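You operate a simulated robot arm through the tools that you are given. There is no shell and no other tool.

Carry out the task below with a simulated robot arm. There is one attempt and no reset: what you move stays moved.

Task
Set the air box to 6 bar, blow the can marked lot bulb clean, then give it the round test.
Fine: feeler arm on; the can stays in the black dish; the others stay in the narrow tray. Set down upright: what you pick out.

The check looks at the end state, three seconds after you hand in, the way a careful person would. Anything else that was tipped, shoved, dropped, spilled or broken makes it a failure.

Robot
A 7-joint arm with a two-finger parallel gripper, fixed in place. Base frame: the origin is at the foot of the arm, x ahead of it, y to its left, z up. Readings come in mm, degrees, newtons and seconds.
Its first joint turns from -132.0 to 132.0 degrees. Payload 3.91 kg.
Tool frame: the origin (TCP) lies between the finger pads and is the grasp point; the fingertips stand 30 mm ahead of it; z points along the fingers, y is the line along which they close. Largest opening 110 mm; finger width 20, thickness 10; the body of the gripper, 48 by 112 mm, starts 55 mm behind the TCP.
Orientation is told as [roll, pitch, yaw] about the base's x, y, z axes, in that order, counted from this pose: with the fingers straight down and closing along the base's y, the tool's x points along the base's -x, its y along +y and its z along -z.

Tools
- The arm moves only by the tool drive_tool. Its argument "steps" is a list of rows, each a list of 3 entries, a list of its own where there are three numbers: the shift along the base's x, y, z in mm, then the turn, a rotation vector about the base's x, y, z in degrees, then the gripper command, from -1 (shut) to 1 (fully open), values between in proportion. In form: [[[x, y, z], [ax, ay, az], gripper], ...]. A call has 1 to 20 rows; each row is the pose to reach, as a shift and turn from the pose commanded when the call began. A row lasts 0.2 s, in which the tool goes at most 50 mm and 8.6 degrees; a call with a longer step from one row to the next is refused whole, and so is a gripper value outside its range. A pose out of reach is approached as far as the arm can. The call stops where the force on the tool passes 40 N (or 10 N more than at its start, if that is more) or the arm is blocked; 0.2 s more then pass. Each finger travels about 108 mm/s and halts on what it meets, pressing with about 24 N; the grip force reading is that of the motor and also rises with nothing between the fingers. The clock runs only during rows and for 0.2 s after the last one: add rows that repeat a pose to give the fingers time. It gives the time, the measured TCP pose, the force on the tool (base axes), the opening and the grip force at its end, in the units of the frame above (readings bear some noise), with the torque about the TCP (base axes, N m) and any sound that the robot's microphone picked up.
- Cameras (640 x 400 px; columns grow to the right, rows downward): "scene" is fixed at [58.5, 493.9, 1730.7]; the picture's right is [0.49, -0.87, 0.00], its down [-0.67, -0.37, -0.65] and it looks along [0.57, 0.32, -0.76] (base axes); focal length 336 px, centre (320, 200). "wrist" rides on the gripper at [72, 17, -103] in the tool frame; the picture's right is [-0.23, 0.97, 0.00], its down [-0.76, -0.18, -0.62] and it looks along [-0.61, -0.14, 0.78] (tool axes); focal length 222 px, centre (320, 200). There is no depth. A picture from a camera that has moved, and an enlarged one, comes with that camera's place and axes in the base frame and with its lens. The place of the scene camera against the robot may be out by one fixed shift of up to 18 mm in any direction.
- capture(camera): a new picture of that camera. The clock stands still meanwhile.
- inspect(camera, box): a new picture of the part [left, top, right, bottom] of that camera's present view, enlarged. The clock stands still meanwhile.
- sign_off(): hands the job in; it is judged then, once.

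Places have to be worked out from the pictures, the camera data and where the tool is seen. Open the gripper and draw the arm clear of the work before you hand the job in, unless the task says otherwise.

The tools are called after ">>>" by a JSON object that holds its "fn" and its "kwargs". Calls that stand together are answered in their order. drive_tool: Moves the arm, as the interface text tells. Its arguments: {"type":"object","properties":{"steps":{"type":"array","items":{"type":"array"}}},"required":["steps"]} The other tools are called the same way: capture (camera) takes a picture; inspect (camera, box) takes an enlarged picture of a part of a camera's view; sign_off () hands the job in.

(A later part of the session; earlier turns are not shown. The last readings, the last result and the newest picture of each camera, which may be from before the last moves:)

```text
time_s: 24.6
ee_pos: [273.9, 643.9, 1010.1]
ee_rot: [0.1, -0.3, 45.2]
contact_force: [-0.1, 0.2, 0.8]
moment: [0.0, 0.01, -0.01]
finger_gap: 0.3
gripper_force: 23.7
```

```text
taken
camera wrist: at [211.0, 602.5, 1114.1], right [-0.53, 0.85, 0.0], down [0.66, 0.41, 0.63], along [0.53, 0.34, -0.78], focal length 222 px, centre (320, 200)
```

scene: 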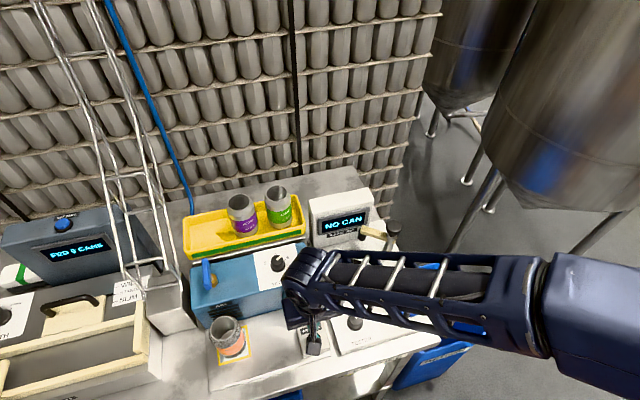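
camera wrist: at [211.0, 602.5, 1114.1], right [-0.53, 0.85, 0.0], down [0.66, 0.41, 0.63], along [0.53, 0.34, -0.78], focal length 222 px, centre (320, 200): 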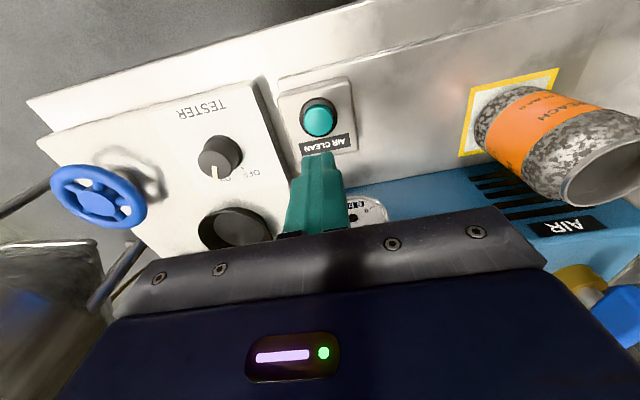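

The can still looks dusty after the press, so the blue lever on the air box may be a shut-off valve. I look at both closely.

>>> {"fn": "inspect", "kwargs": {"camera": "scene", "box": [185, 250, 255, 300]}}

>>> {"fn": "inspect", "kwargs": {"camera": "scene", "box": [195, 305, 265, 365]}}

>>> {"fn": "inspect", "kwargs": {"camera": "wrist", "box": [440, 60, 640, 220]}}

```text
8.00 times, centred on (220, 275) of scene
camera zoom: at [58.5, 493.9, 1730.7], right [0.49, -0.87, 0.0], down [-0.67, -0.37, -0.65], along [0.57, 0.32, -0.76], focal length 2688 px, centre (1120, -400)
```

zoom: 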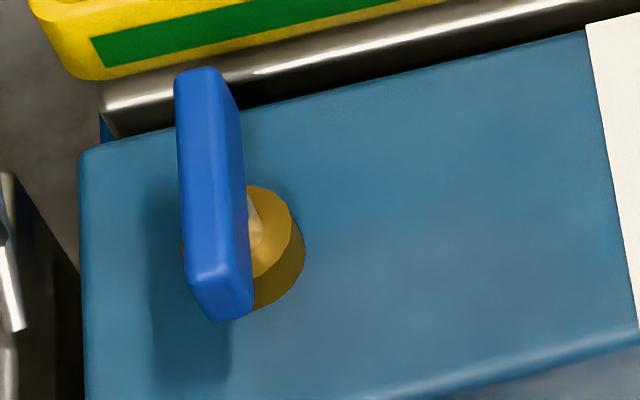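

```text
6.67 times, centred on (230, 335) of scene
camera zoom: at [58.5, 493.9, 1730.7], right [0.49, -0.87, 0.0], down [-0.67, -0.37, -0.65], along [0.57, 0.32, -0.76], focal length 2240 px, centre (920, -700)
```

zoom: 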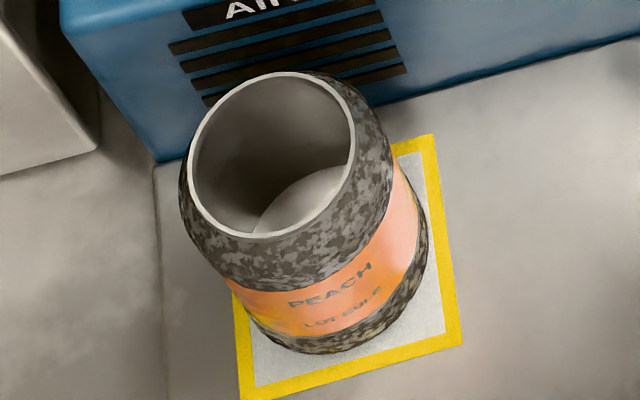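

```text
2.50 times, centred on (540, 140) of wrist
camera zoom: at [211.0, 602.5, 1114.1], right [-0.53, 0.85, 0.0], down [0.66, 0.41, 0.63], along [0.53, 0.34, -0.78], focal length 555 px, centre (-230, 350)
```

zoom: 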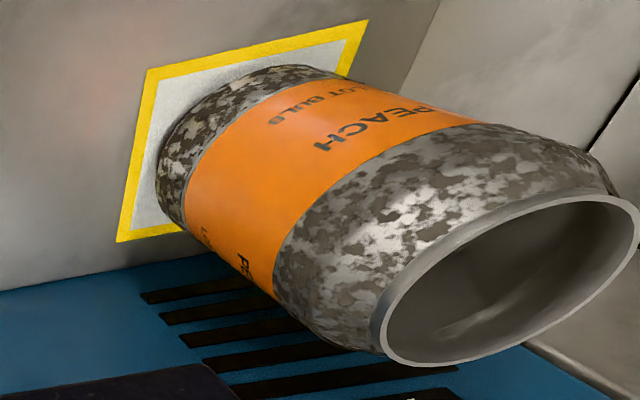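

The can is clearly still dirty and no air was heard, so the blue quarter-turn lever is suspect. I move back up and to the left for a closer look at it with the wrist camera, keeping away from the ladder rails.

>>> {"fn": "drive_tool", "kwargs": {"steps": [[[0, 0, 45], [0, 0, 0], -1], [[-5, 15, 90], [0, 0, 0], -1], [[-15, 35, 130], [0, 0, 0], -1], [[-25, 60, 170], [0, 0, 0], -1], [[-35, 95, 200], [0, 0, 0], -1], [[-45, 130, 210], [0, 0, 0], -1], [[-45, 130, 210], [0, 0, 0], -1]]}}

>>> {"fn": "capture", "kwargs": {"camera": "wrist"}}

>>> {"fn": "capture", "kwargs": {"camera": "scene"}}

```text
time_s: 26.2
ee_pos: [232.8, 773.7, 1219.6]
ee_rot: [0.1, -0.4, 45.3]
contact_force: [0.0, 0.0, -0.2]
moment: [0.0, -0.01, -0.02]
finger_gap: 0.0
gripper_force: 24.1
```

```text
taken
camera wrist: at [168.8, 733.9, 1323.4], right [-0.53, 0.85, 0.0], down [0.66, 0.41, 0.63], along [0.53, 0.34, -0.78], focal length 222 px, centre (320, 200)
```

wrist: 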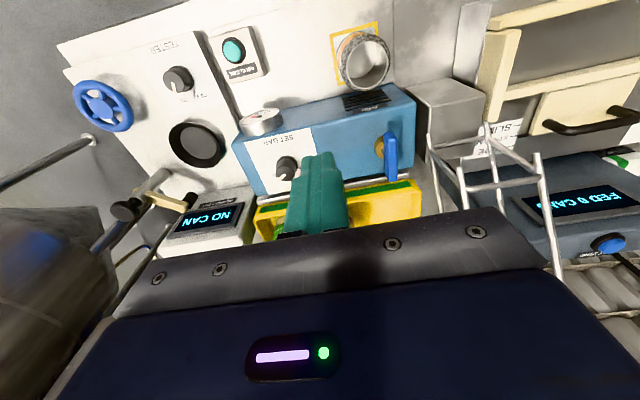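

```text
taken
```

scene: 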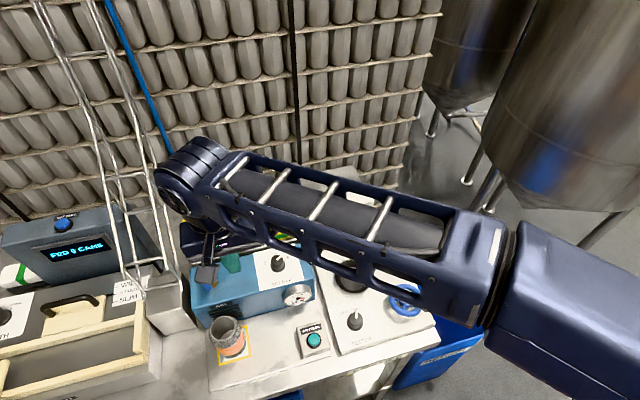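

>>> {"fn": "inspect", "kwargs": {"camera": "wrist", "box": [340, 80, 480, 220]}}

>>> {"fn": "inspect", "kwargs": {"camera": "wrist", "box": [200, 20, 420, 150]}}

```text
2.86 times, centred on (410, 150) of wrist
camera zoom: at [168.8, 733.9, 1323.4], right [-0.53, 0.85, 0.0], down [0.66, 0.41, 0.63], along [0.53, 0.34, -0.78], focal length 635 px, centre (63, 343)
```

zoom: 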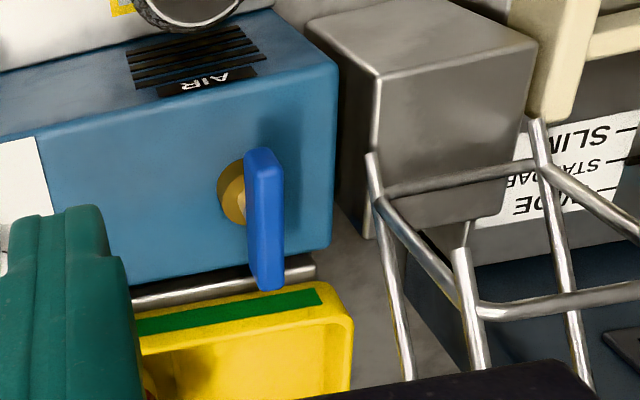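

```text
2.91 times, centred on (310, 85) of wrist
camera zoom: at [168.8, 733.9, 1323.4], right [-0.53, 0.85, 0.0], down [0.66, 0.41, 0.63], along [0.53, 0.34, -0.78], focal length 646 px, centre (349, 534)
```

zoom: 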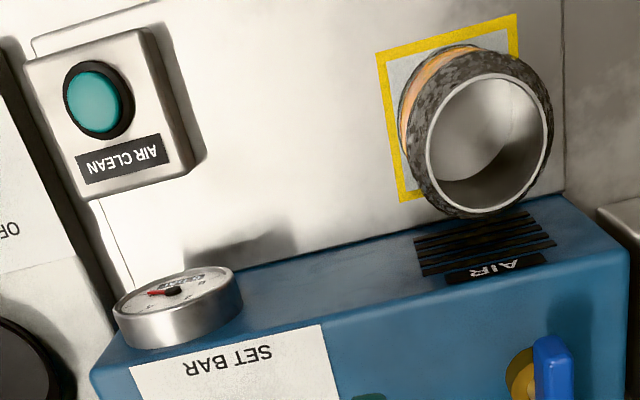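

Enlarged pictures are re-rendered sharply, so I zoom further in on the lever and its boss for marks, from both cameras.

>>> {"fn": "inspect", "kwargs": {"camera": "wrist", "box": [370, 105, 420, 155]}}

>>> {"fn": "inspect", "kwargs": {"camera": "wrist", "box": [360, 130, 410, 190]}}

>>> {"fn": "inspect", "kwargs": {"camera": "scene", "box": [185, 300, 215, 340]}}

>>> {"fn": "inspect", "kwargs": {"camera": "wrist", "box": [200, 20, 280, 90]}}

```text
8.00 times, centred on (395, 130) of wrist
camera zoom: at [168.8, 733.9, 1323.4], right [-0.53, 0.85, 0.0], down [0.66, 0.41, 0.63], along [0.53, 0.34, -0.78], focal length 1777 px, centre (-280, 760)
```

zoom: 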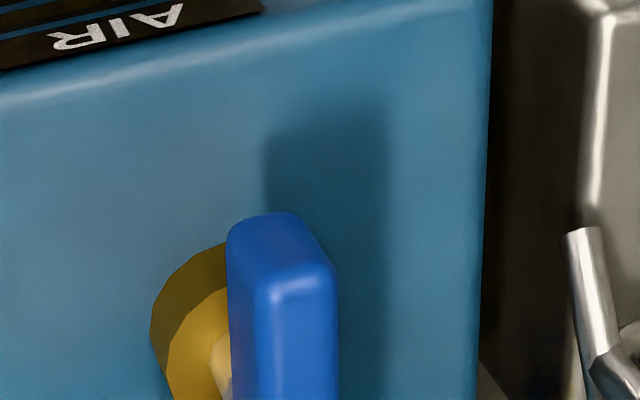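

```text
6.67 times, centred on (385, 160) of wrist
camera zoom: at [168.8, 733.9, 1323.4], right [-0.53, 0.85, 0.0], down [0.66, 0.41, 0.63], along [0.53, 0.34, -0.78], focal length 1481 px, centre (-113, 467)
```

zoom: 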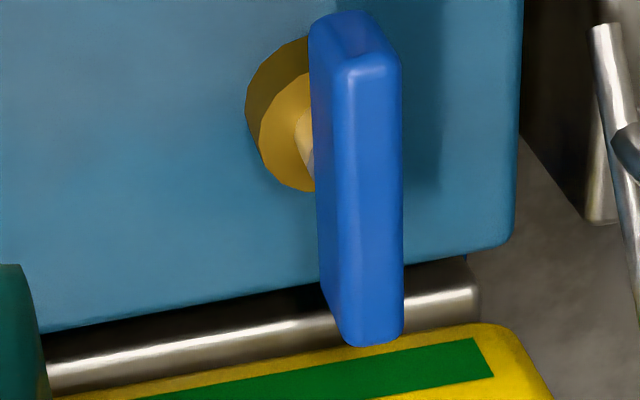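

```text
10.00 times, centred on (200, 320) of scene
camera zoom: at [58.5, 493.9, 1730.7], right [0.49, -0.87, 0.0], down [-0.67, -0.37, -0.65], along [0.57, 0.32, -0.76], focal length 3360 px, centre (1520, -1000)
```

zoom: 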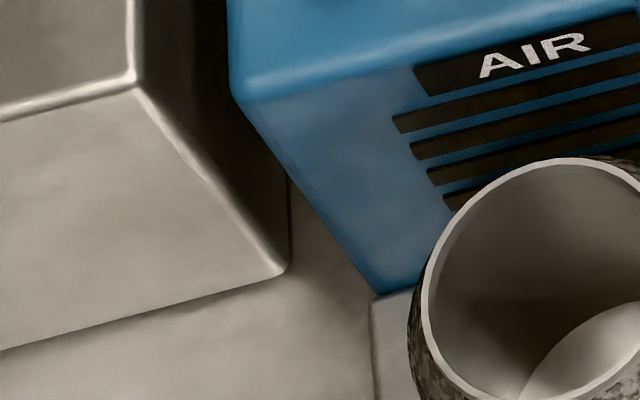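

```text
5.71 times, centred on (240, 55) of wrist
camera zoom: at [168.8, 733.9, 1323.4], right [-0.53, 0.85, 0.0], down [0.66, 0.41, 0.63], along [0.53, 0.34, -0.78], focal length 1269 px, centre (777, 1029)
```

zoom: 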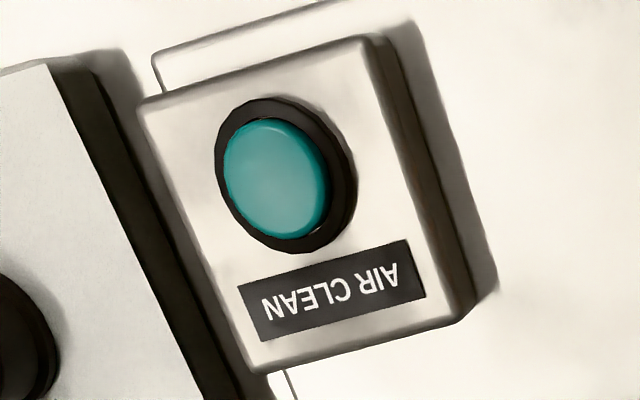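

Re-triangulated, the button is centred at about [271.5, 638] with its top near z≈909, so my first press landed about 7 mm off-centre. I press again properly centred, then hold, before touching the lever.

>>> {"fn": "drive_tool", "kwargs": {"steps": [[[5, -35, 0], [0, 0.2, 0], -1], [[15, -70, -10], [0, 0.4, 0], -1], [[25, -100, -40], [0, 0.4, 0], -1], [[33, -120, -80], [0, 0.4, 0], -1], [[39, -135, -125], [0, 0.4, 0], -1], [[39, -135.5, -170], [0, 0.4, 0], -1], [[39, -135.5, -215], [0, 0.4, 0], -1], [[39, -135.5, -255], [0, 0.4, 0], -1], [[39, -135.5, -255], [0, 0.4, 0], -1]]}}

>>> {"fn": "inspect", "kwargs": {"camera": "wrist", "box": [240, 80, 400, 180]}}

```text
time_s: 28.2
ee_pos: [272.4, 635.8, 964.7]
ee_rot: [0.4, -0.2, 45.3]
contact_force: [0.4, -0.6, -0.1]
moment: [-0.03, -0.04, -0.02]
finger_gap: 0.0
gripper_force: 23.9
```

```text
4.00 times, centred on (320, 130) of wrist
camera zoom: at [208.5, 596.2, 1068.5], right [-0.53, 0.85, 0.01], down [0.66, 0.41, 0.62], along [0.53, 0.34, -0.78], focal length 888 px, centre (320, 480)
```

zoom: 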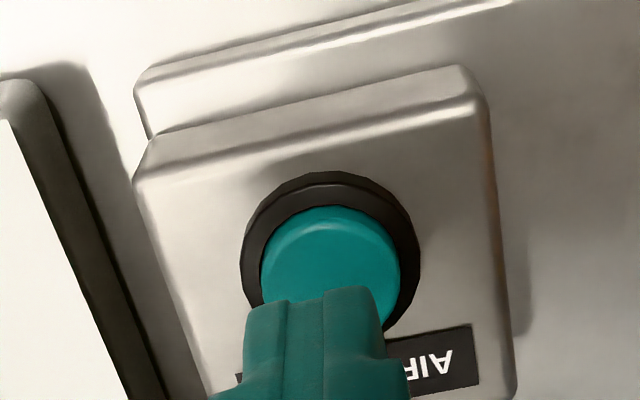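

I'm about 3 mm forward of the button centre, so I nudge back by that and press down slowly, then hold.

>>> {"fn": "drive_tool", "kwargs": {"steps": [[[0.5, 1.5, -10], [0, 0, 0], -1], [[1, 3, -20], [0, 0, 0], -1], [[1, 3, -24], [0, 0, 0], -1], [[1, 3, -26], [0, 0, 0], -1], [[1, 3, -27], [0, 0, 0], -1], [[1, 3, -28], [0, 0, 0], -1], [[1, 3, -29], [0, 0, 0], -1], [[1, 3, -29], [0, 0, 0], -1], [[1, 3, -29], [0, 0, 0], -1], [[1, 3, -29], [0, 0, 0], -1], [[1, 3, -29], [0, 0, 0], -1], [[1, 3, -29], [0, 0, 0], -1], [[1, 3, -29], [0, 0, 0], -1]]}}

>>> {"fn": "inspect", "kwargs": {"camera": "scene", "box": [195, 270, 325, 370]}}

```text
time_s: 31.0
ee_pos: [271.7, 641.8, 936.7]
ee_rot: [0.4, -0.3, 45.3]
contact_force: [-1.8, 0.8, 13.8]
moment: [0.01, 0.06, -0.01]
finger_gap: 0.1
gripper_force: 24.4
heard: click
```

```text
4.00 times, centred on (260, 320) of scene
camera zoom: at [58.5, 493.9, 1730.7], right [0.49, -0.87, 0.0], down [-0.67, -0.37, -0.65], along [0.57, 0.32, -0.76], focal length 1344 px, centre (560, -280)
```

zoom: 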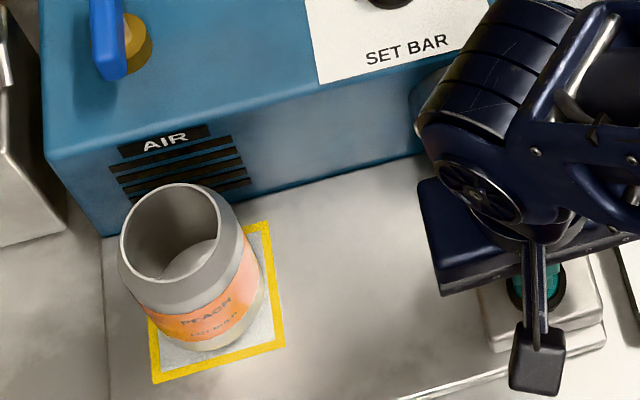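

The can is now clean, with no dust left on the metal, so the lever was fine as it was. I lift off and inspect the can closely.

>>> {"fn": "drive_tool", "kwargs": {"steps": [[[0, 0, 15], [0, 0, 0], -1], [[0, 0, 50], [0, 0, 0], -1], [[0, 0, 95], [0, 0, 0], -1], [[0, 0, 140], [0, 0, 0], -1], [[0, 0, 180], [0, 0, 0], -1], [[0, 0, 180], [0, 0, 0], -1]]}}

>>> {"fn": "inspect", "kwargs": {"camera": "scene", "box": [195, 300, 275, 370]}}

>>> {"fn": "capture", "kwargs": {"camera": "wrist"}}

>>> {"fn": "inspect", "kwargs": {"camera": "scene", "box": [310, 210, 440, 340]}}

```text
time_s: 32.4
ee_pos: [273.3, 640.5, 1115.4]
ee_rot: [0.4, 0.0, 45.3]
contact_force: [0.2, -0.1, -0.2]
moment: [-0.03, 0.0, 0.0]
finger_gap: 0.3
gripper_force: 24.1
```

```text
5.71 times, centred on (235, 335) of scene
camera zoom: at [58.5, 493.9, 1730.7], right [0.49, -0.87, 0.0], down [-0.67, -0.37, -0.65], along [0.57, 0.32, -0.76], focal length 1920 px, centre (806, -571)
```

zoom: 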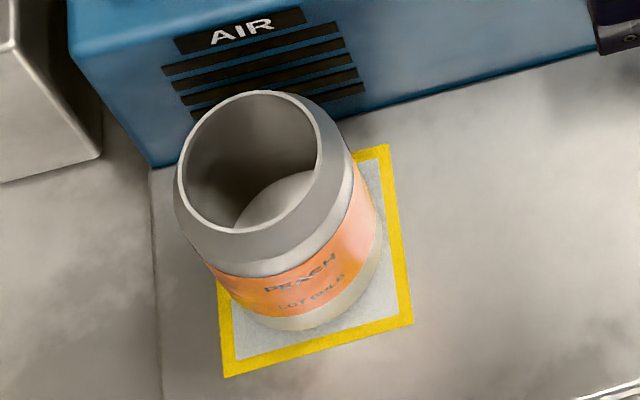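

```text
taken
camera wrist: at [210.7, 600.9, 1219.3], right [-0.53, 0.85, 0.01], down [0.66, 0.41, 0.62], along [0.53, 0.34, -0.78], focal length 222 px, centre (320, 200)
```

wrist: 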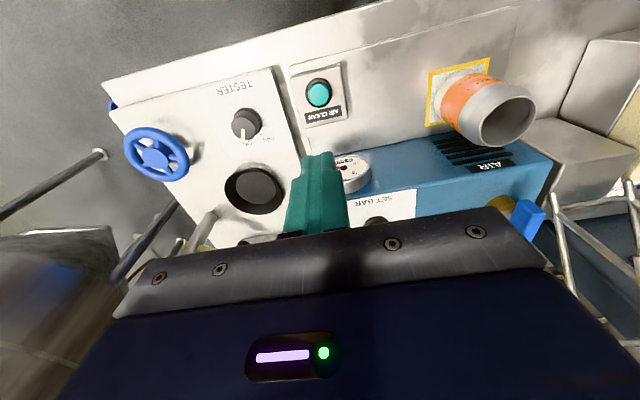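

```text
3.08 times, centred on (375, 275) of scene
camera zoom: at [58.5, 493.9, 1730.7], right [0.49, -0.87, 0.0], down [-0.67, -0.37, -0.65], along [0.57, 0.32, -0.76], focal length 1034 px, centre (151, -31)
```

zoom: 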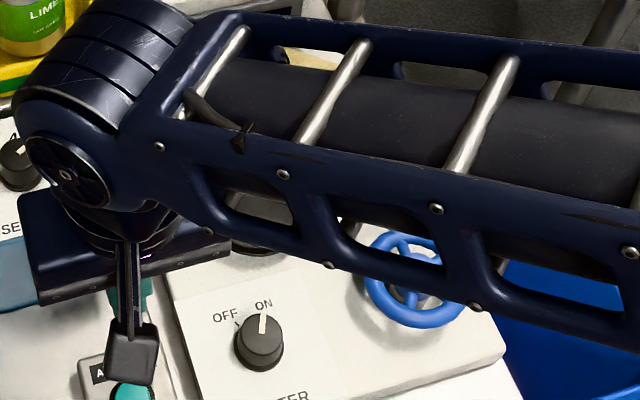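

The can is clean. I judge it to stand at about [174.5, 809], with its rim at z≈988 and the pad at z≈886. I move over it with the gripper open and look.

>>> {"fn": "drive_tool", "kwargs": {"steps": [[[-16, 28, 0], [-0.4, 0, 0], 0], [[-33, 56, 0], [-0.4, 0, 0], 0.5], [[-50, 84, 0], [-0.4, 0, 0], 0.8], [[-66, 112, 0], [-0.4, 0, 0], 0.85], [[-83, 140, 0], [-0.4, 0, 0], 0.85], [[-99, 168.5, 0], [-0.4, 0, 0], 0.85], [[-99, 168.5, 0], [-0.4, 0, 0], 0.85]]}}

>>> {"fn": "capture", "kwargs": {"camera": "wrist"}}

>>> {"fn": "capture", "kwargs": {"camera": "scene"}}

```text
time_s: 34.0
ee_pos: [171.9, 809.4, 1116.2]
ee_rot: [0.1, 0.0, 45.3]
contact_force: [0.8, -0.1, 0.1]
moment: [0.0, -0.01, 0.03]
finger_gap: 101.9
gripper_force: 0.1
```

```text
taken
camera wrist: at [109.4, 769.7, 1220.1], right [-0.53, 0.85, 0.0], down [0.66, 0.42, 0.62], along [0.53, 0.33, -0.78], focal length 222 px, centre (320, 200)
```

wrist: 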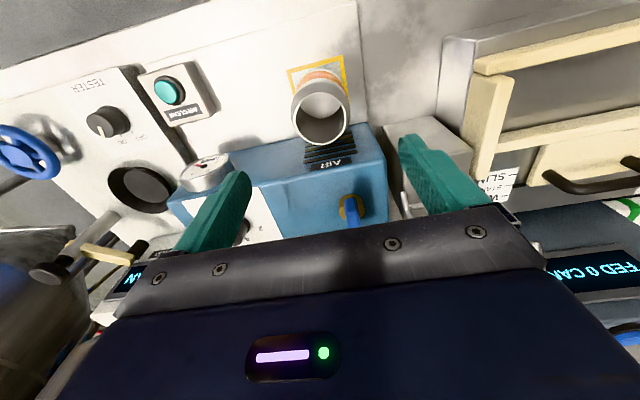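

```text
taken
```

scene: 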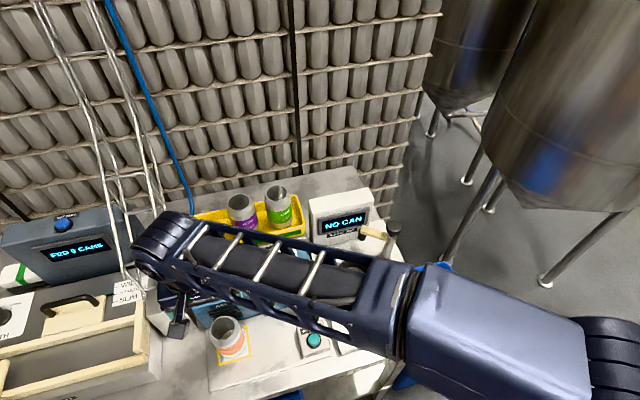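

The can's rim appears at about the middle column. I zoom in to measure its offset from the tool axis.

>>> {"fn": "inspect", "kwargs": {"camera": "wrist", "box": [260, 40, 380, 160]}}

>>> {"fn": "inspect", "kwargs": {"camera": "scene", "box": [90, 160, 260, 370]}}

```text
3.33 times, centred on (320, 100) of wrist
camera zoom: at [109.4, 769.7, 1220.1], right [-0.53, 0.85, 0.0], down [0.66, 0.42, 0.62], along [0.53, 0.33, -0.78], focal length 740 px, centre (320, 533)
```

zoom: 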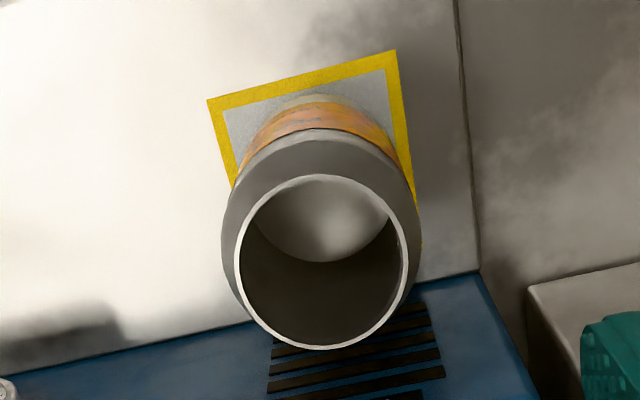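

```text
1.90 times, centred on (175, 265) of scene
camera zoom: at [58.5, 493.9, 1730.7], right [0.49, -0.87, 0.0], down [-0.67, -0.37, -0.65], along [0.57, 0.32, -0.76], focal length 640 px, centre (596, 76)
```

zoom: 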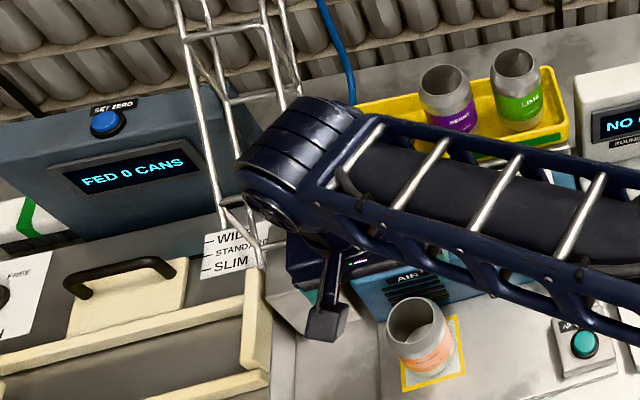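

The rim is about 53 mm across with the body about 65 mm. The can is centred left-right and roughly 3.5 mm further back than the tool axis. I shift by (+2.5, +2.5) and come down to just above the rim for a check.

>>> {"fn": "drive_tool", "kwargs": {"steps": [[[1, 1, -30], [0, 0, 0], 0.85], [[2.5, 2.5, -60], [0, 0, 0], 0.85], [[2.5, 2.5, -85], [0, 0, 0], 0.85], [[2.5, 2.5, -85], [0, 0, 0], 0.85]]}}

>>> {"fn": "capture", "kwargs": {"camera": "wrist"}}

>>> {"fn": "inspect", "kwargs": {"camera": "scene", "box": [150, 240, 280, 370]}}

```text
time_s: 35.0
ee_pos: [175.7, 812.6, 1030.3]
ee_rot: [0.0, 0.1, 45.3]
contact_force: [-0.2, 0.9, 0.0]
moment: [0.02, 0.01, -0.03]
finger_gap: 101.8
gripper_force: 0.1
```

```text
taken
camera wrist: at [112.7, 771.8, 1133.8], right [-0.53, 0.85, 0.0], down [0.66, 0.42, 0.62], along [0.53, 0.33, -0.78], focal length 222 px, centre (320, 200)
```

wrist: 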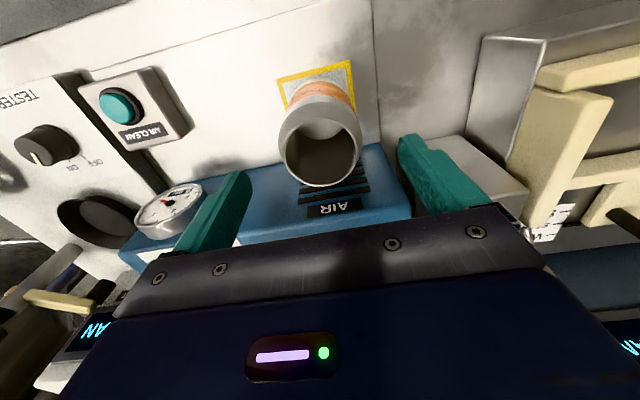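

```text
3.08 times, centred on (215, 305) of scene
camera zoom: at [58.5, 493.9, 1730.7], right [0.49, -0.87, 0.0], down [-0.67, -0.37, -0.65], along [0.57, 0.32, -0.76], focal length 1034 px, centre (643, -123)
```

zoom: 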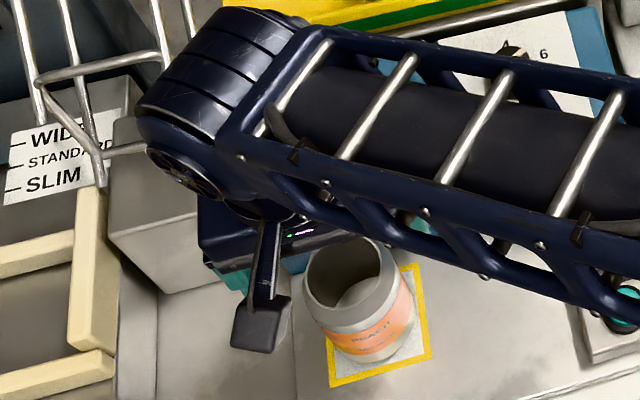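

The rim is now exactly where the tool axis should be. I descend to TCP z≈940 and close on the can's body.

>>> {"fn": "drive_tool", "kwargs": {"steps": [[[0, 0, -30], [0, 0, 0], 0.85], [[0, 0, -60], [0, 0, 0], 0.85], [[0, 0, -90], [0, 0, 0], 0.85], [[0, 0, -90], [0, 0, 0], 0.85], [[0, 0, -90], [0, 0, 0], 0.1], [[0, 0, -90], [0, 0, 0], -1], [[0, 0, -90], [0, 0, 0], -1], [[0, 0, -90], [0, 0, 0], -1]]}}

>>> {"fn": "capture", "kwargs": {"camera": "wrist"}}

>>> {"fn": "inspect", "kwargs": {"camera": "scene", "box": [150, 240, 280, 370]}}

```text
time_s: 36.8
ee_pos: [175.7, 812.9, 942.1]
ee_rot: [0.0, 0.1, 45.4]
contact_force: [0.5, -0.1, 0.3]
moment: [-0.01, 0.04, -0.02]
finger_gap: 63.9
gripper_force: 24.3
```

```text
taken
camera wrist: at [112.8, 772.6, 1045.7], right [-0.53, 0.85, 0.0], down [0.66, 0.42, 0.62], along [0.53, 0.33, -0.78], focal length 222 px, centre (320, 200)
```

wrist: 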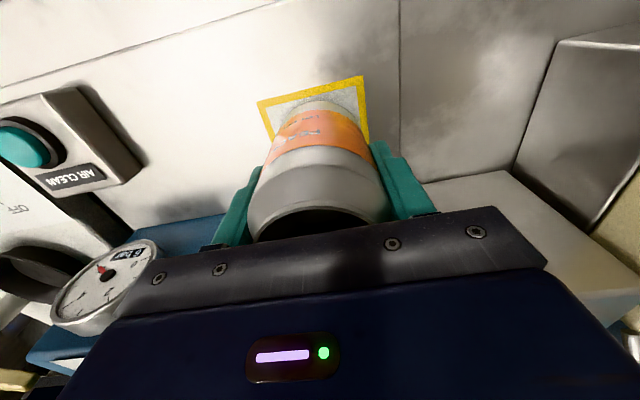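

```text
3.08 times, centred on (215, 305) of scene
camera zoom: at [58.5, 493.9, 1730.7], right [0.49, -0.87, 0.0], down [-0.67, -0.37, -0.65], along [0.57, 0.32, -0.76], focal length 1034 px, centre (643, -123)
```

zoom: 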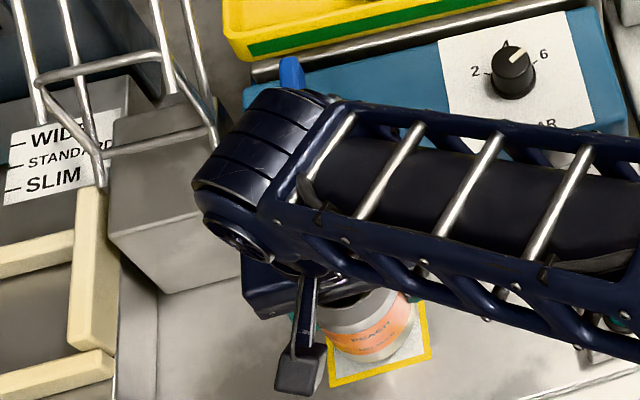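

The can is held (gap 63.9 mm). I lift it straight up well clear of the box.

>>> {"fn": "drive_tool", "kwargs": {"steps": [[[0, 0, 10], [0, 0, 0], -1], [[0, 0, 30], [0, 0, 0], -1], [[0, 0, 65], [0, 0, 0], -1], [[0, 0, 105], [0, 0, 0], -1], [[0, 0, 145], [0, 0, 0], -1], [[0, 0, 190], [0, 0, 0], -1], [[0, 0, 190], [0, 0, 0], -1]]}}

>>> {"fn": "capture", "kwargs": {"camera": "wrist"}}

>>> {"fn": "capture", "kwargs": {"camera": "scene"}}

```text
time_s: 38.4
ee_pos: [174.0, 809.6, 1130.9]
ee_rot: [0.1, 0.0, 45.3]
contact_force: [0.4, 1.1, 0.9]
moment: [-0.02, -0.02, 0.01]
finger_gap: 63.7
gripper_force: 24.3
```

```text
taken
camera wrist: at [111.3, 771.2, 1235.5], right [-0.53, 0.85, 0.0], down [0.66, 0.42, 0.62], along [0.53, 0.33, -0.78], focal length 222 px, centre (320, 200)
```

wrist: 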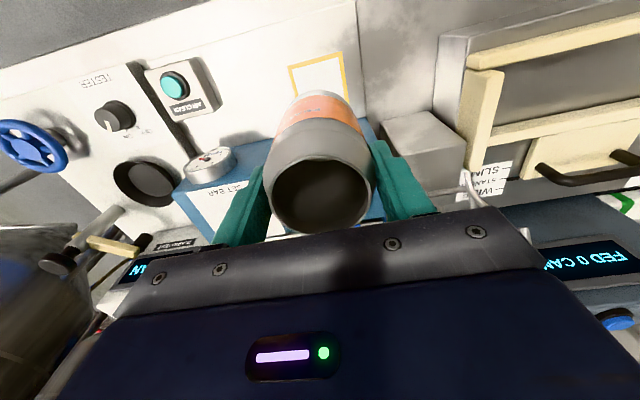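

```text
taken
```

scene: 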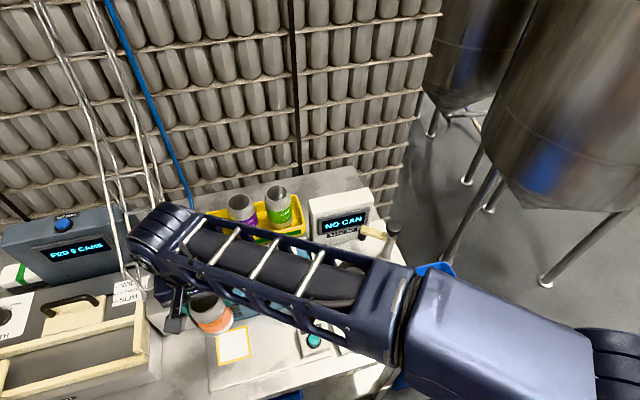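

The can hangs upright in the grip. I carry it high over to the dish at about [465, 628.5].

>>> {"fn": "drive_tool", "kwargs": {"steps": [[[34, -21, 5], [0, 0, 0], -1], [[70, -44, 5], [0, 0, 0], -1], [[107, -67, 5], [0, 0, 0], -1], [[144, -90, 5], [0, 0, 0], -1], [[181, -113, 5], [0, 0, 0], -1], [[218, -136, 5], [0, 0, 0], -1], [[255, -159, 5], [0, 0, 0], -1], [[290, -181, 5], [0, 0, 0], -1], [[290, -181, 5], [0, 0, 0], -1]]}}

>>> {"fn": "capture", "kwargs": {"camera": "wrist"}}

>>> {"fn": "capture", "kwargs": {"camera": "scene"}}

```text
time_s: 40.4
ee_pos: [461.9, 630.5, 1136.5]
ee_rot: [0.0, 0.1, 45.3]
contact_force: [0.5, 0.5, -1.8]
moment: [-0.01, 0.01, 0.0]
finger_gap: 63.8
gripper_force: 23.1
```

```text
taken
camera wrist: at [399.8, 591.6, 1239.1], right [-0.53, 0.85, 0.0], down [0.66, 0.42, 0.62], along [0.53, 0.33, -0.78], focal length 222 px, centre (320, 200)
```

wrist: 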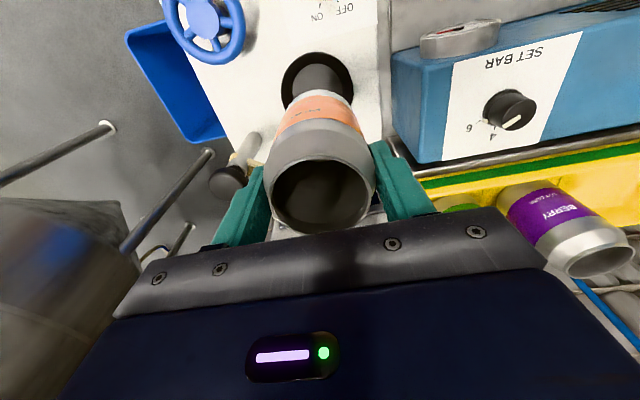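

```text
taken
```

scene: 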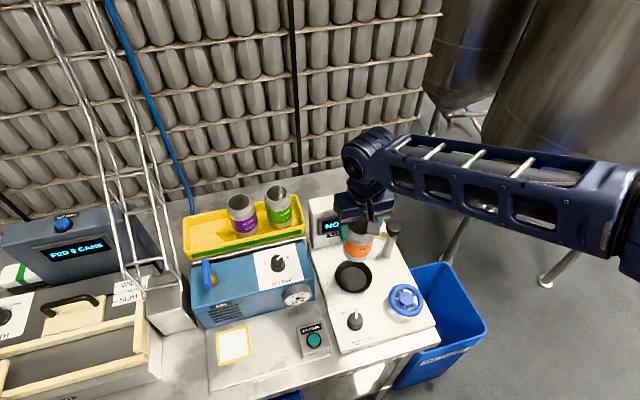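

The dish is below; I zoom in to measure its centre relative to the tool axis.

>>> {"fn": "inspect", "kwargs": {"camera": "wrist", "box": [265, 30, 375, 110]}}

>>> {"fn": "inspect", "kwargs": {"camera": "scene", "box": [300, 190, 430, 310]}}

```text
5.00 times, centred on (320, 70) of wrist
camera zoom: at [399.8, 591.6, 1239.1], right [-0.53, 0.85, 0.0], down [0.66, 0.42, 0.62], along [0.53, 0.33, -0.78], focal length 1111 px, centre (320, 850)
```

zoom: 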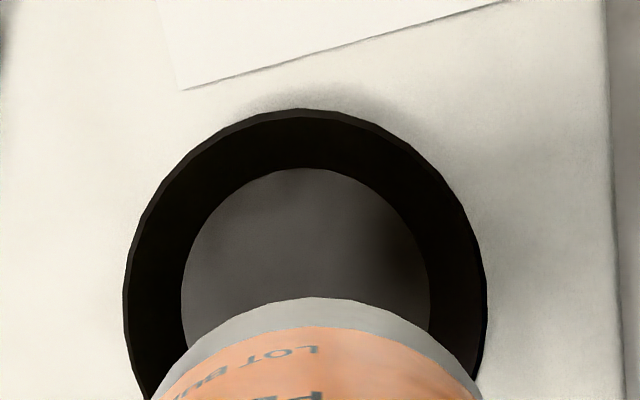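

```text
3.33 times, centred on (365, 250) of scene
camera zoom: at [58.5, 493.9, 1730.7], right [0.49, -0.87, 0.0], down [-0.67, -0.37, -0.65], along [0.57, 0.32, -0.76], focal length 1120 px, centre (170, 33)
```

zoom: 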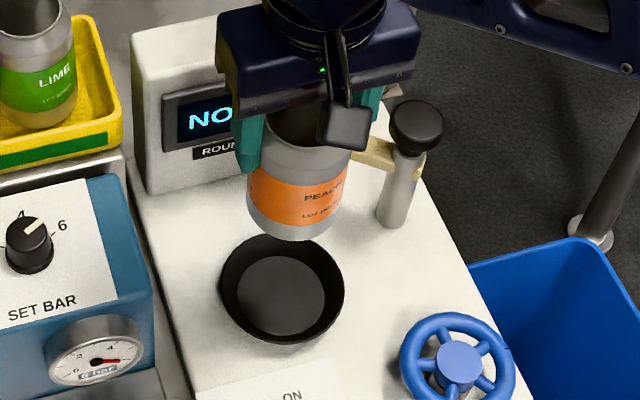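

The dish centre works out to (4.6, -1.9) mm from the tool axis, i.e. about [466.5, 628.6]. I correct for that and lower the can partway.

>>> {"fn": "drive_tool", "kwargs": {"steps": [[[2, -1, -20], [0, 0, 0], -1], [[4.6, -1.9, -50], [0, 0, 0], -1], [[4.6, -1.9, -85], [0, 0, 0], -1], [[4.6, -1.9, -120], [0, 0, 0], -1], [[4.6, -1.9, -145], [0, 0, 0], -1], [[4.6, -1.9, -145], [0, 0, 0], -1]]}}

>>> {"fn": "inspect", "kwargs": {"camera": "scene", "box": [300, 190, 430, 310]}}

>>> {"fn": "capture", "kwargs": {"camera": "wrist"}}

>>> {"fn": "inspect", "kwargs": {"camera": "wrist", "box": [250, 60, 390, 160]}}

```text
time_s: 41.8
ee_pos: [466.1, 631.5, 993.4]
ee_rot: [0.3, 0.0, 45.4]
contact_force: [2.0, 1.7, 15.6]
moment: [0.1, -0.17, 0.01]
finger_gap: 63.9
gripper_force: 24.0
```

```text
3.33 times, centred on (365, 250) of scene
camera zoom: at [58.5, 493.9, 1730.7], right [0.49, -0.87, 0.0], down [-0.67, -0.37, -0.65], along [0.57, 0.32, -0.76], focal length 1120 px, centre (170, 33)
```

zoom: 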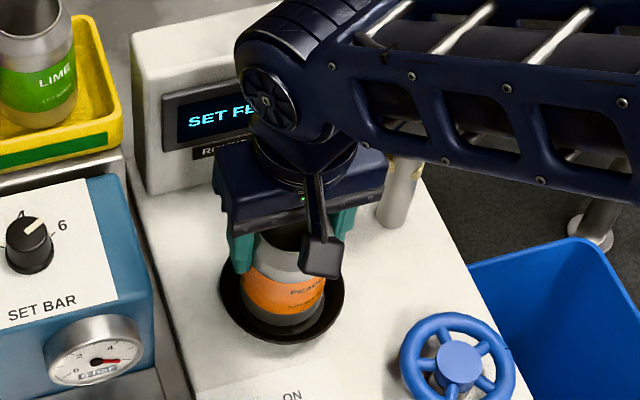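

```text
taken
camera wrist: at [404.1, 590.8, 1096.5], right [-0.53, 0.85, 0.0], down [0.66, 0.41, 0.62], along [0.53, 0.33, -0.78], focal length 222 px, centre (320, 200)
```

wrist: 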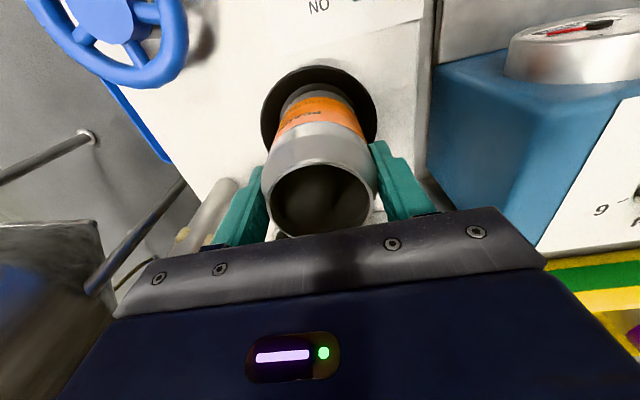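

```text
4.00 times, centred on (320, 110) of wrist
camera zoom: at [404.1, 590.8, 1096.5], right [-0.53, 0.85, 0.0], down [0.66, 0.41, 0.62], along [0.53, 0.33, -0.78], focal length 888 px, centre (320, 560)
```

zoom: 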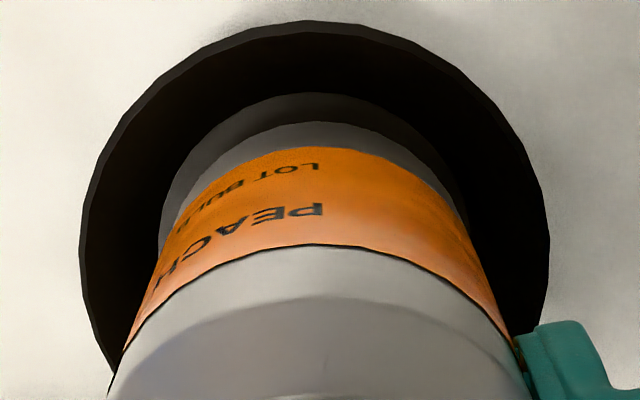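

The can has touched down (15.6 N up) and the display now reads "SET FE…", so it senses the can. It looks about 2–3 mm off-centre toward +y, so I lift slightly, shift by (-0.5, -2.8), and lower again to seat it.

>>> {"fn": "drive_tool", "kwargs": {"steps": [[[0, 0, 4], [0, 0, 0], -1], [[-0.5, -2.8, 4], [0, 0, 0], -1], [[-0.5, -2.8, 4], [0, 0, 0], -1]]}}

>>> {"fn": "inspect", "kwargs": {"camera": "wrist", "box": [250, 60, 390, 160]}}

>>> {"fn": "inspect", "kwargs": {"camera": "scene", "box": [335, 240, 385, 300]}}

```text
time_s: 42.6
ee_pos: [467.8, 626.3, 992.3]
ee_rot: [0.1, 0.2, 45.2]
contact_force: [-0.7, -0.1, -0.9]
moment: [0.0, -0.01, 0.0]
finger_gap: 63.9
gripper_force: 23.4
```

```text
4.00 times, centred on (320, 110) of wrist
camera zoom: at [404.6, 587.5, 1098.3], right [-0.53, 0.85, 0.0], down [0.66, 0.42, 0.62], along [0.53, 0.33, -0.78], focal length 888 px, centre (320, 560)
```

zoom: 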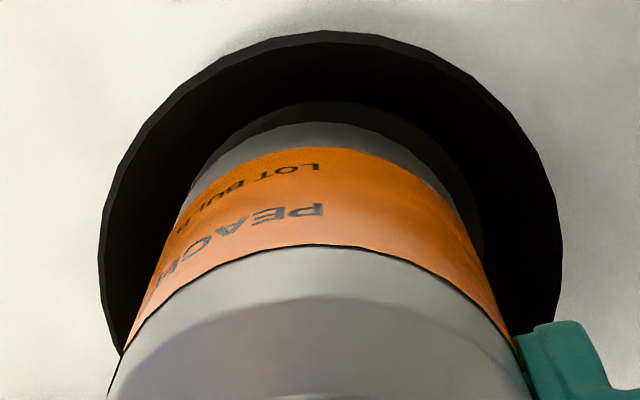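

```text
6.67 times, centred on (360, 270) of scene
camera zoom: at [58.5, 493.9, 1730.7], right [0.49, -0.87, 0.0], down [-0.67, -0.37, -0.65], along [0.57, 0.32, -0.76], focal length 2240 px, centre (53, -267)
```

zoom: 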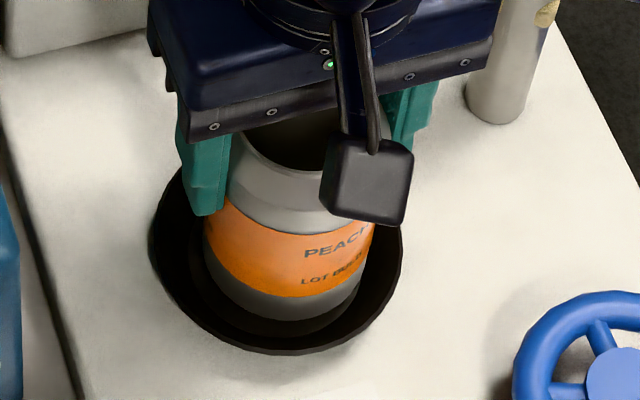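

The dish is now centred front-to-back but about 2 mm toward bench-left of the can. I shift by (-1.1, +1.7) and lower gently.

>>> {"fn": "drive_tool", "kwargs": {"steps": [[[-1.1, 1.7, 0], [0, 0, 0], -1], [[-1.1, 1.7, -2], [0, 0, 0], -1], [[-1.1, 1.7, -4], [0, 0, 0], -1], [[-1.1, 1.7, -5.5], [0, 0, 0], -1], [[-1.1, 1.7, -5.5], [0, 0, 0], -1]]}}

>>> {"fn": "inspect", "kwargs": {"camera": "wrist", "box": [250, 60, 390, 160]}}

>>> {"fn": "inspect", "kwargs": {"camera": "scene", "box": [300, 190, 430, 310]}}

```text
time_s: 43.8
ee_pos: [467.1, 629.7, 989.9]
ee_rot: [0.1, 0.1, 45.3]
contact_force: [0.9, 2.2, 15.2]
moment: [0.12, -0.1, -0.01]
finger_gap: 63.6
gripper_force: 23.8
```

```text
4.00 times, centred on (320, 110) of wrist
camera zoom: at [404.4, 589.3, 1094.3], right [-0.53, 0.85, 0.0], down [0.66, 0.42, 0.62], along [0.53, 0.33, -0.78], focal length 888 px, centre (320, 560)
```

zoom: 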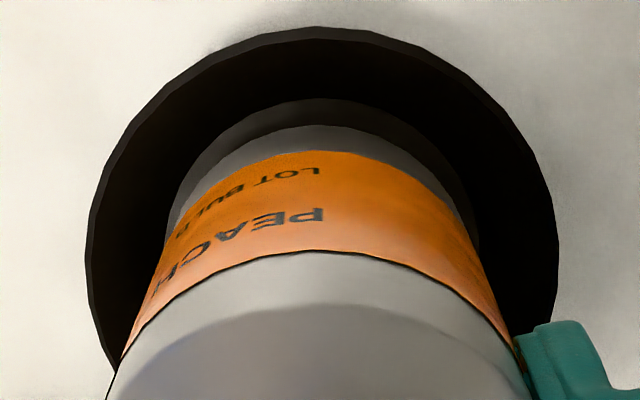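

```text
3.33 times, centred on (365, 250) of scene
camera zoom: at [58.5, 493.9, 1730.7], right [0.49, -0.87, 0.0], down [-0.67, -0.37, -0.65], along [0.57, 0.32, -0.76], focal length 1120 px, centre (170, 33)
```

zoom: 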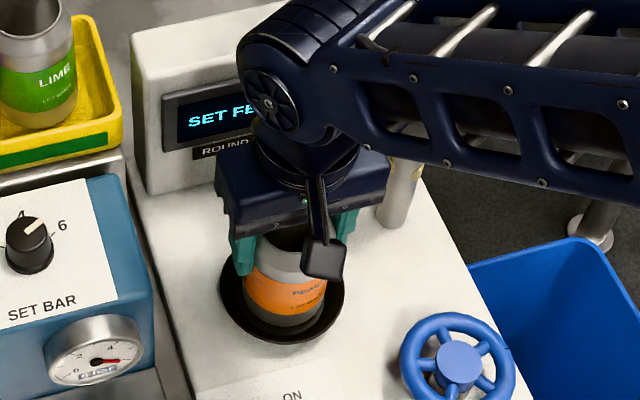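

The can is centred in the dish and seated (15 N), with the display showing "SET FE…". I ease the load, open the fingers, and rise straight up.

>>> {"fn": "drive_tool", "kwargs": {"steps": [[[0, 0, 1.5], [0, 0, 0], -1], [[0, 0, 1.5], [0, 0, 0], 0.4], [[0, 0, 1.5], [0, 0, 0], 0.6], [[0, 0, 1.5], [0, 0, 0], 0.6], [[0, 0, 30], [0, 0, 0], 0.6], [[0, 0, 70], [0, 0, 0], 0.6], [[0, 0, 115], [0, 0, 0], 0.6], [[0, 0, 160], [0, 0, 0], 0.6], [[0, 0, 200], [0, 0, 0], 0.6], [[0, 0, 200], [0, 0, 0], 0.6]]}}

>>> {"fn": "capture", "kwargs": {"camera": "scene"}}

>>> {"fn": "capture", "kwargs": {"camera": "wrist"}}

>>> {"fn": "inspect", "kwargs": {"camera": "scene", "box": [300, 190, 430, 310]}}

```text
time_s: 46.0
ee_pos: [471.4, 627.5, 1188.7]
ee_rot: [0.1, 0.1, 45.3]
contact_force: [0.3, -0.3, 0.7]
moment: [0.01, 0.0, -0.03]
finger_gap: 87.9
gripper_force: 0.1
```

```text
taken
```

scene: 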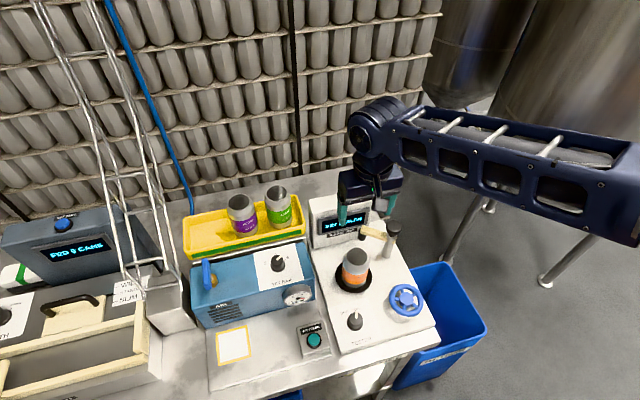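

```text
taken
camera wrist: at [408.9, 588.7, 1293.1], right [-0.53, 0.85, 0.0], down [0.66, 0.42, 0.62], along [0.53, 0.33, -0.78], focal length 222 px, centre (320, 200)
```

wrist: 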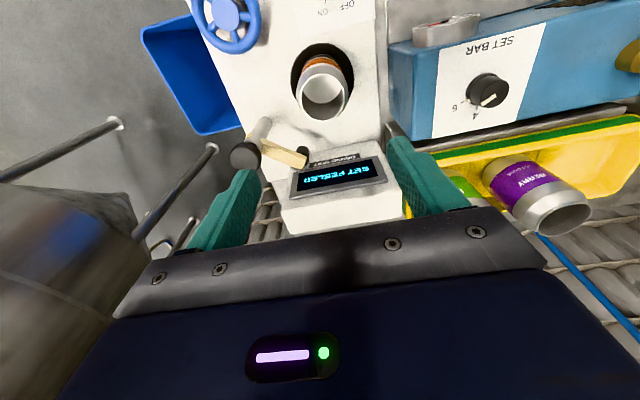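

```text
3.33 times, centred on (365, 250) of scene
camera zoom: at [58.5, 493.9, 1730.7], right [0.49, -0.87, 0.0], down [-0.67, -0.37, -0.65], along [0.57, 0.32, -0.76], focal length 1120 px, centre (170, 33)
```

zoom: 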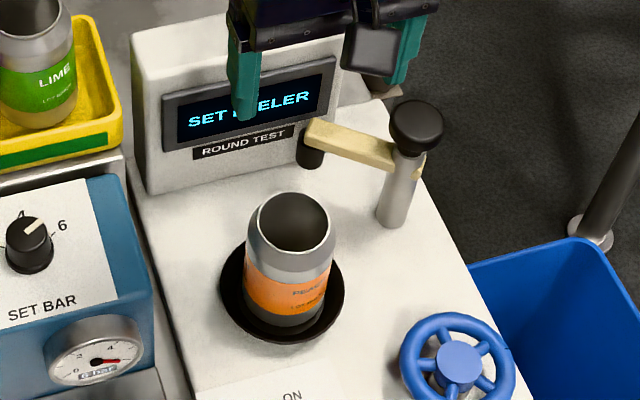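

The can stands upright in the dish and the display reads "SET FEELER". I zoom in on the feeler post, arm, and hand wheel from the wrist camera to locate them.

>>> {"fn": "inspect", "kwargs": {"camera": "wrist", "box": [220, 40, 380, 190]}}

>>> {"fn": "inspect", "kwargs": {"camera": "wrist", "box": [180, 0, 280, 60]}}

>>> {"fn": "inspect", "kwargs": {"camera": "scene", "box": [340, 200, 430, 270]}}

```text
2.67 times, centred on (300, 115) of wrist
camera zoom: at [408.9, 588.7, 1293.1], right [-0.53, 0.85, 0.0], down [0.66, 0.42, 0.62], along [0.53, 0.33, -0.78], focal length 592 px, centre (373, 427)
```

zoom: 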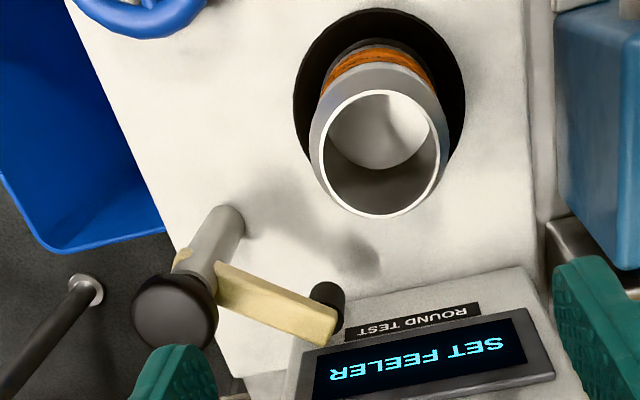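

```text
6.40 times, centred on (230, 30) of wrist
camera zoom: at [408.9, 588.7, 1293.1], right [-0.53, 0.85, 0.0], down [0.66, 0.42, 0.62], along [0.53, 0.33, -0.78], focal length 1422 px, centre (896, 1288)
```

zoom: 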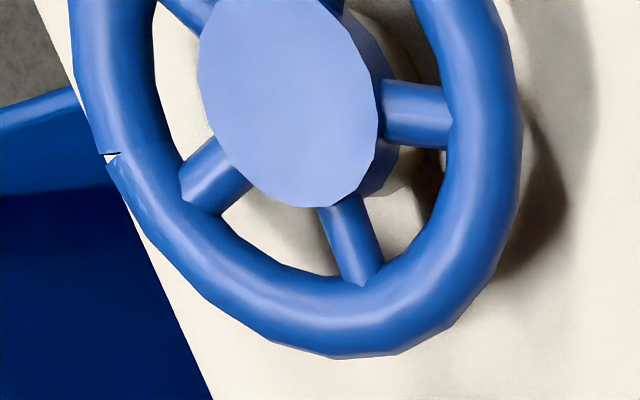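

```text
5.71 times, centred on (385, 235) of scene
camera zoom: at [58.5, 493.9, 1730.7], right [0.49, -0.87, 0.0], down [-0.67, -0.37, -0.65], along [0.57, 0.32, -0.76], focal length 1920 px, centre (-51, 0)
```

zoom: 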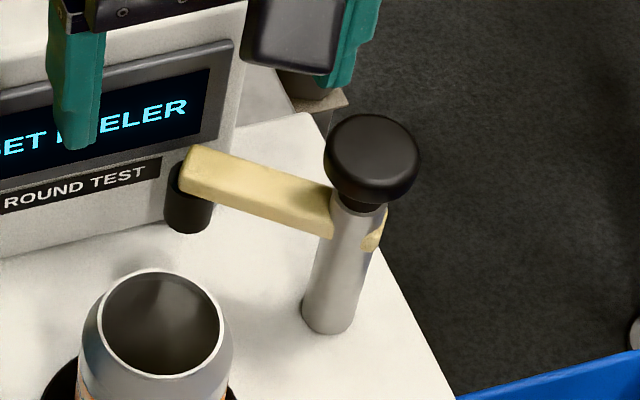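

The feeler post's black knob (Ø≈40 mm) is at about [581, 579, 1020], with the arm pointing about 99° and its feeler tip needing to swing toward the can at about 157°. I move over the knob with yaw about -40 for a closer look.

>>> {"fn": "drive_tool", "kwargs": {"steps": [[[10, -4, 0], [0, 0, -8], 0.6], [[20, -9, 0], [0, 0, -16], 0.6], [[30, -13, 0], [0, 0, -24], 0.6], [[40, -18, 0], [0, 0, -32], 0.6], [[50, -22, 0], [0, 0, -40], 0.6], [[60, -26, -5], [0, 0, -48], 0.6], [[70, -31, -10], [0, 0, -56], 0.6], [[80, -35, -15], [0, 0, -64], 0.6], [[90, -40, -20], [0, 0, -72], 0.6], [[100, -44, -30], [0, 0, -80], 0.6], [[110, -48, -40], [0, 0, -86], 0.6], [[110, -48, -40], [0, 0, -86], 0.6]]}}

>>> {"fn": "capture", "kwargs": {"camera": "wrist"}}

>>> {"fn": "capture", "kwargs": {"camera": "scene"}}

```text
time_s: 48.6
ee_pos: [578.5, 579.9, 1149.6]
ee_rot: [0.1, 0.1, -40.8]
contact_force: [-0.5, 0.5, 0.1]
moment: [-0.01, 0.01, 0.03]
finger_gap: 87.9
gripper_force: 0.1
```

```text
taken
camera wrist: at [533.8, 641.4, 1254.4], right [0.81, 0.59, 0.0], down [0.46, -0.63, 0.62], along [0.37, -0.5, -0.78], focal length 222 px, centre (320, 200)
```

wrist: 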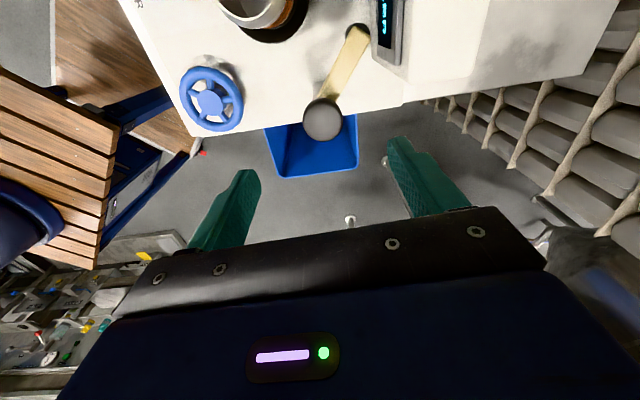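

```text
taken
```

scene: 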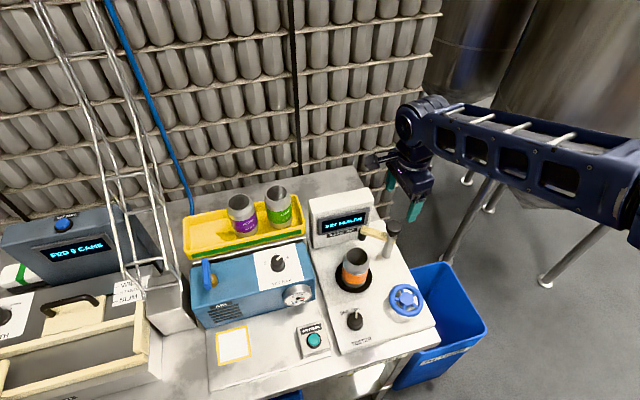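

I zoom in here to pin down the knob centre, the arm direction, and the feeler tip.

>>> {"fn": "inspect", "kwargs": {"camera": "wrist", "box": [270, 0, 430, 150]}}

>>> {"fn": "inspect", "kwargs": {"camera": "wrist", "box": [160, 40, 280, 150]}}

```text
2.67 times, centred on (350, 75) of wrist
camera zoom: at [533.8, 641.4, 1254.4], right [0.81, 0.59, 0.0], down [0.46, -0.63, 0.62], along [0.37, -0.5, -0.78], focal length 592 px, centre (240, 533)
```

zoom: 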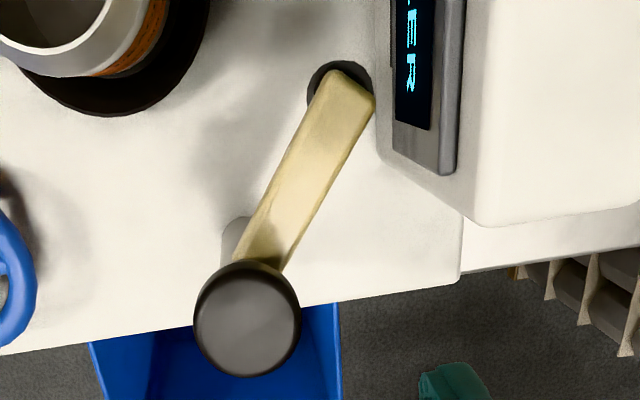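

```text
3.64 times, centred on (220, 95) of wrist
camera zoom: at [533.8, 641.4, 1254.4], right [0.81, 0.59, 0.0], down [0.46, -0.63, 0.62], along [0.37, -0.5, -0.78], focal length 808 px, centre (684, 582)
```

zoom: 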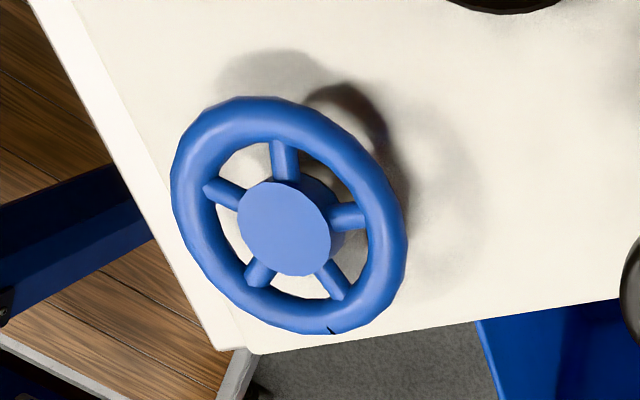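

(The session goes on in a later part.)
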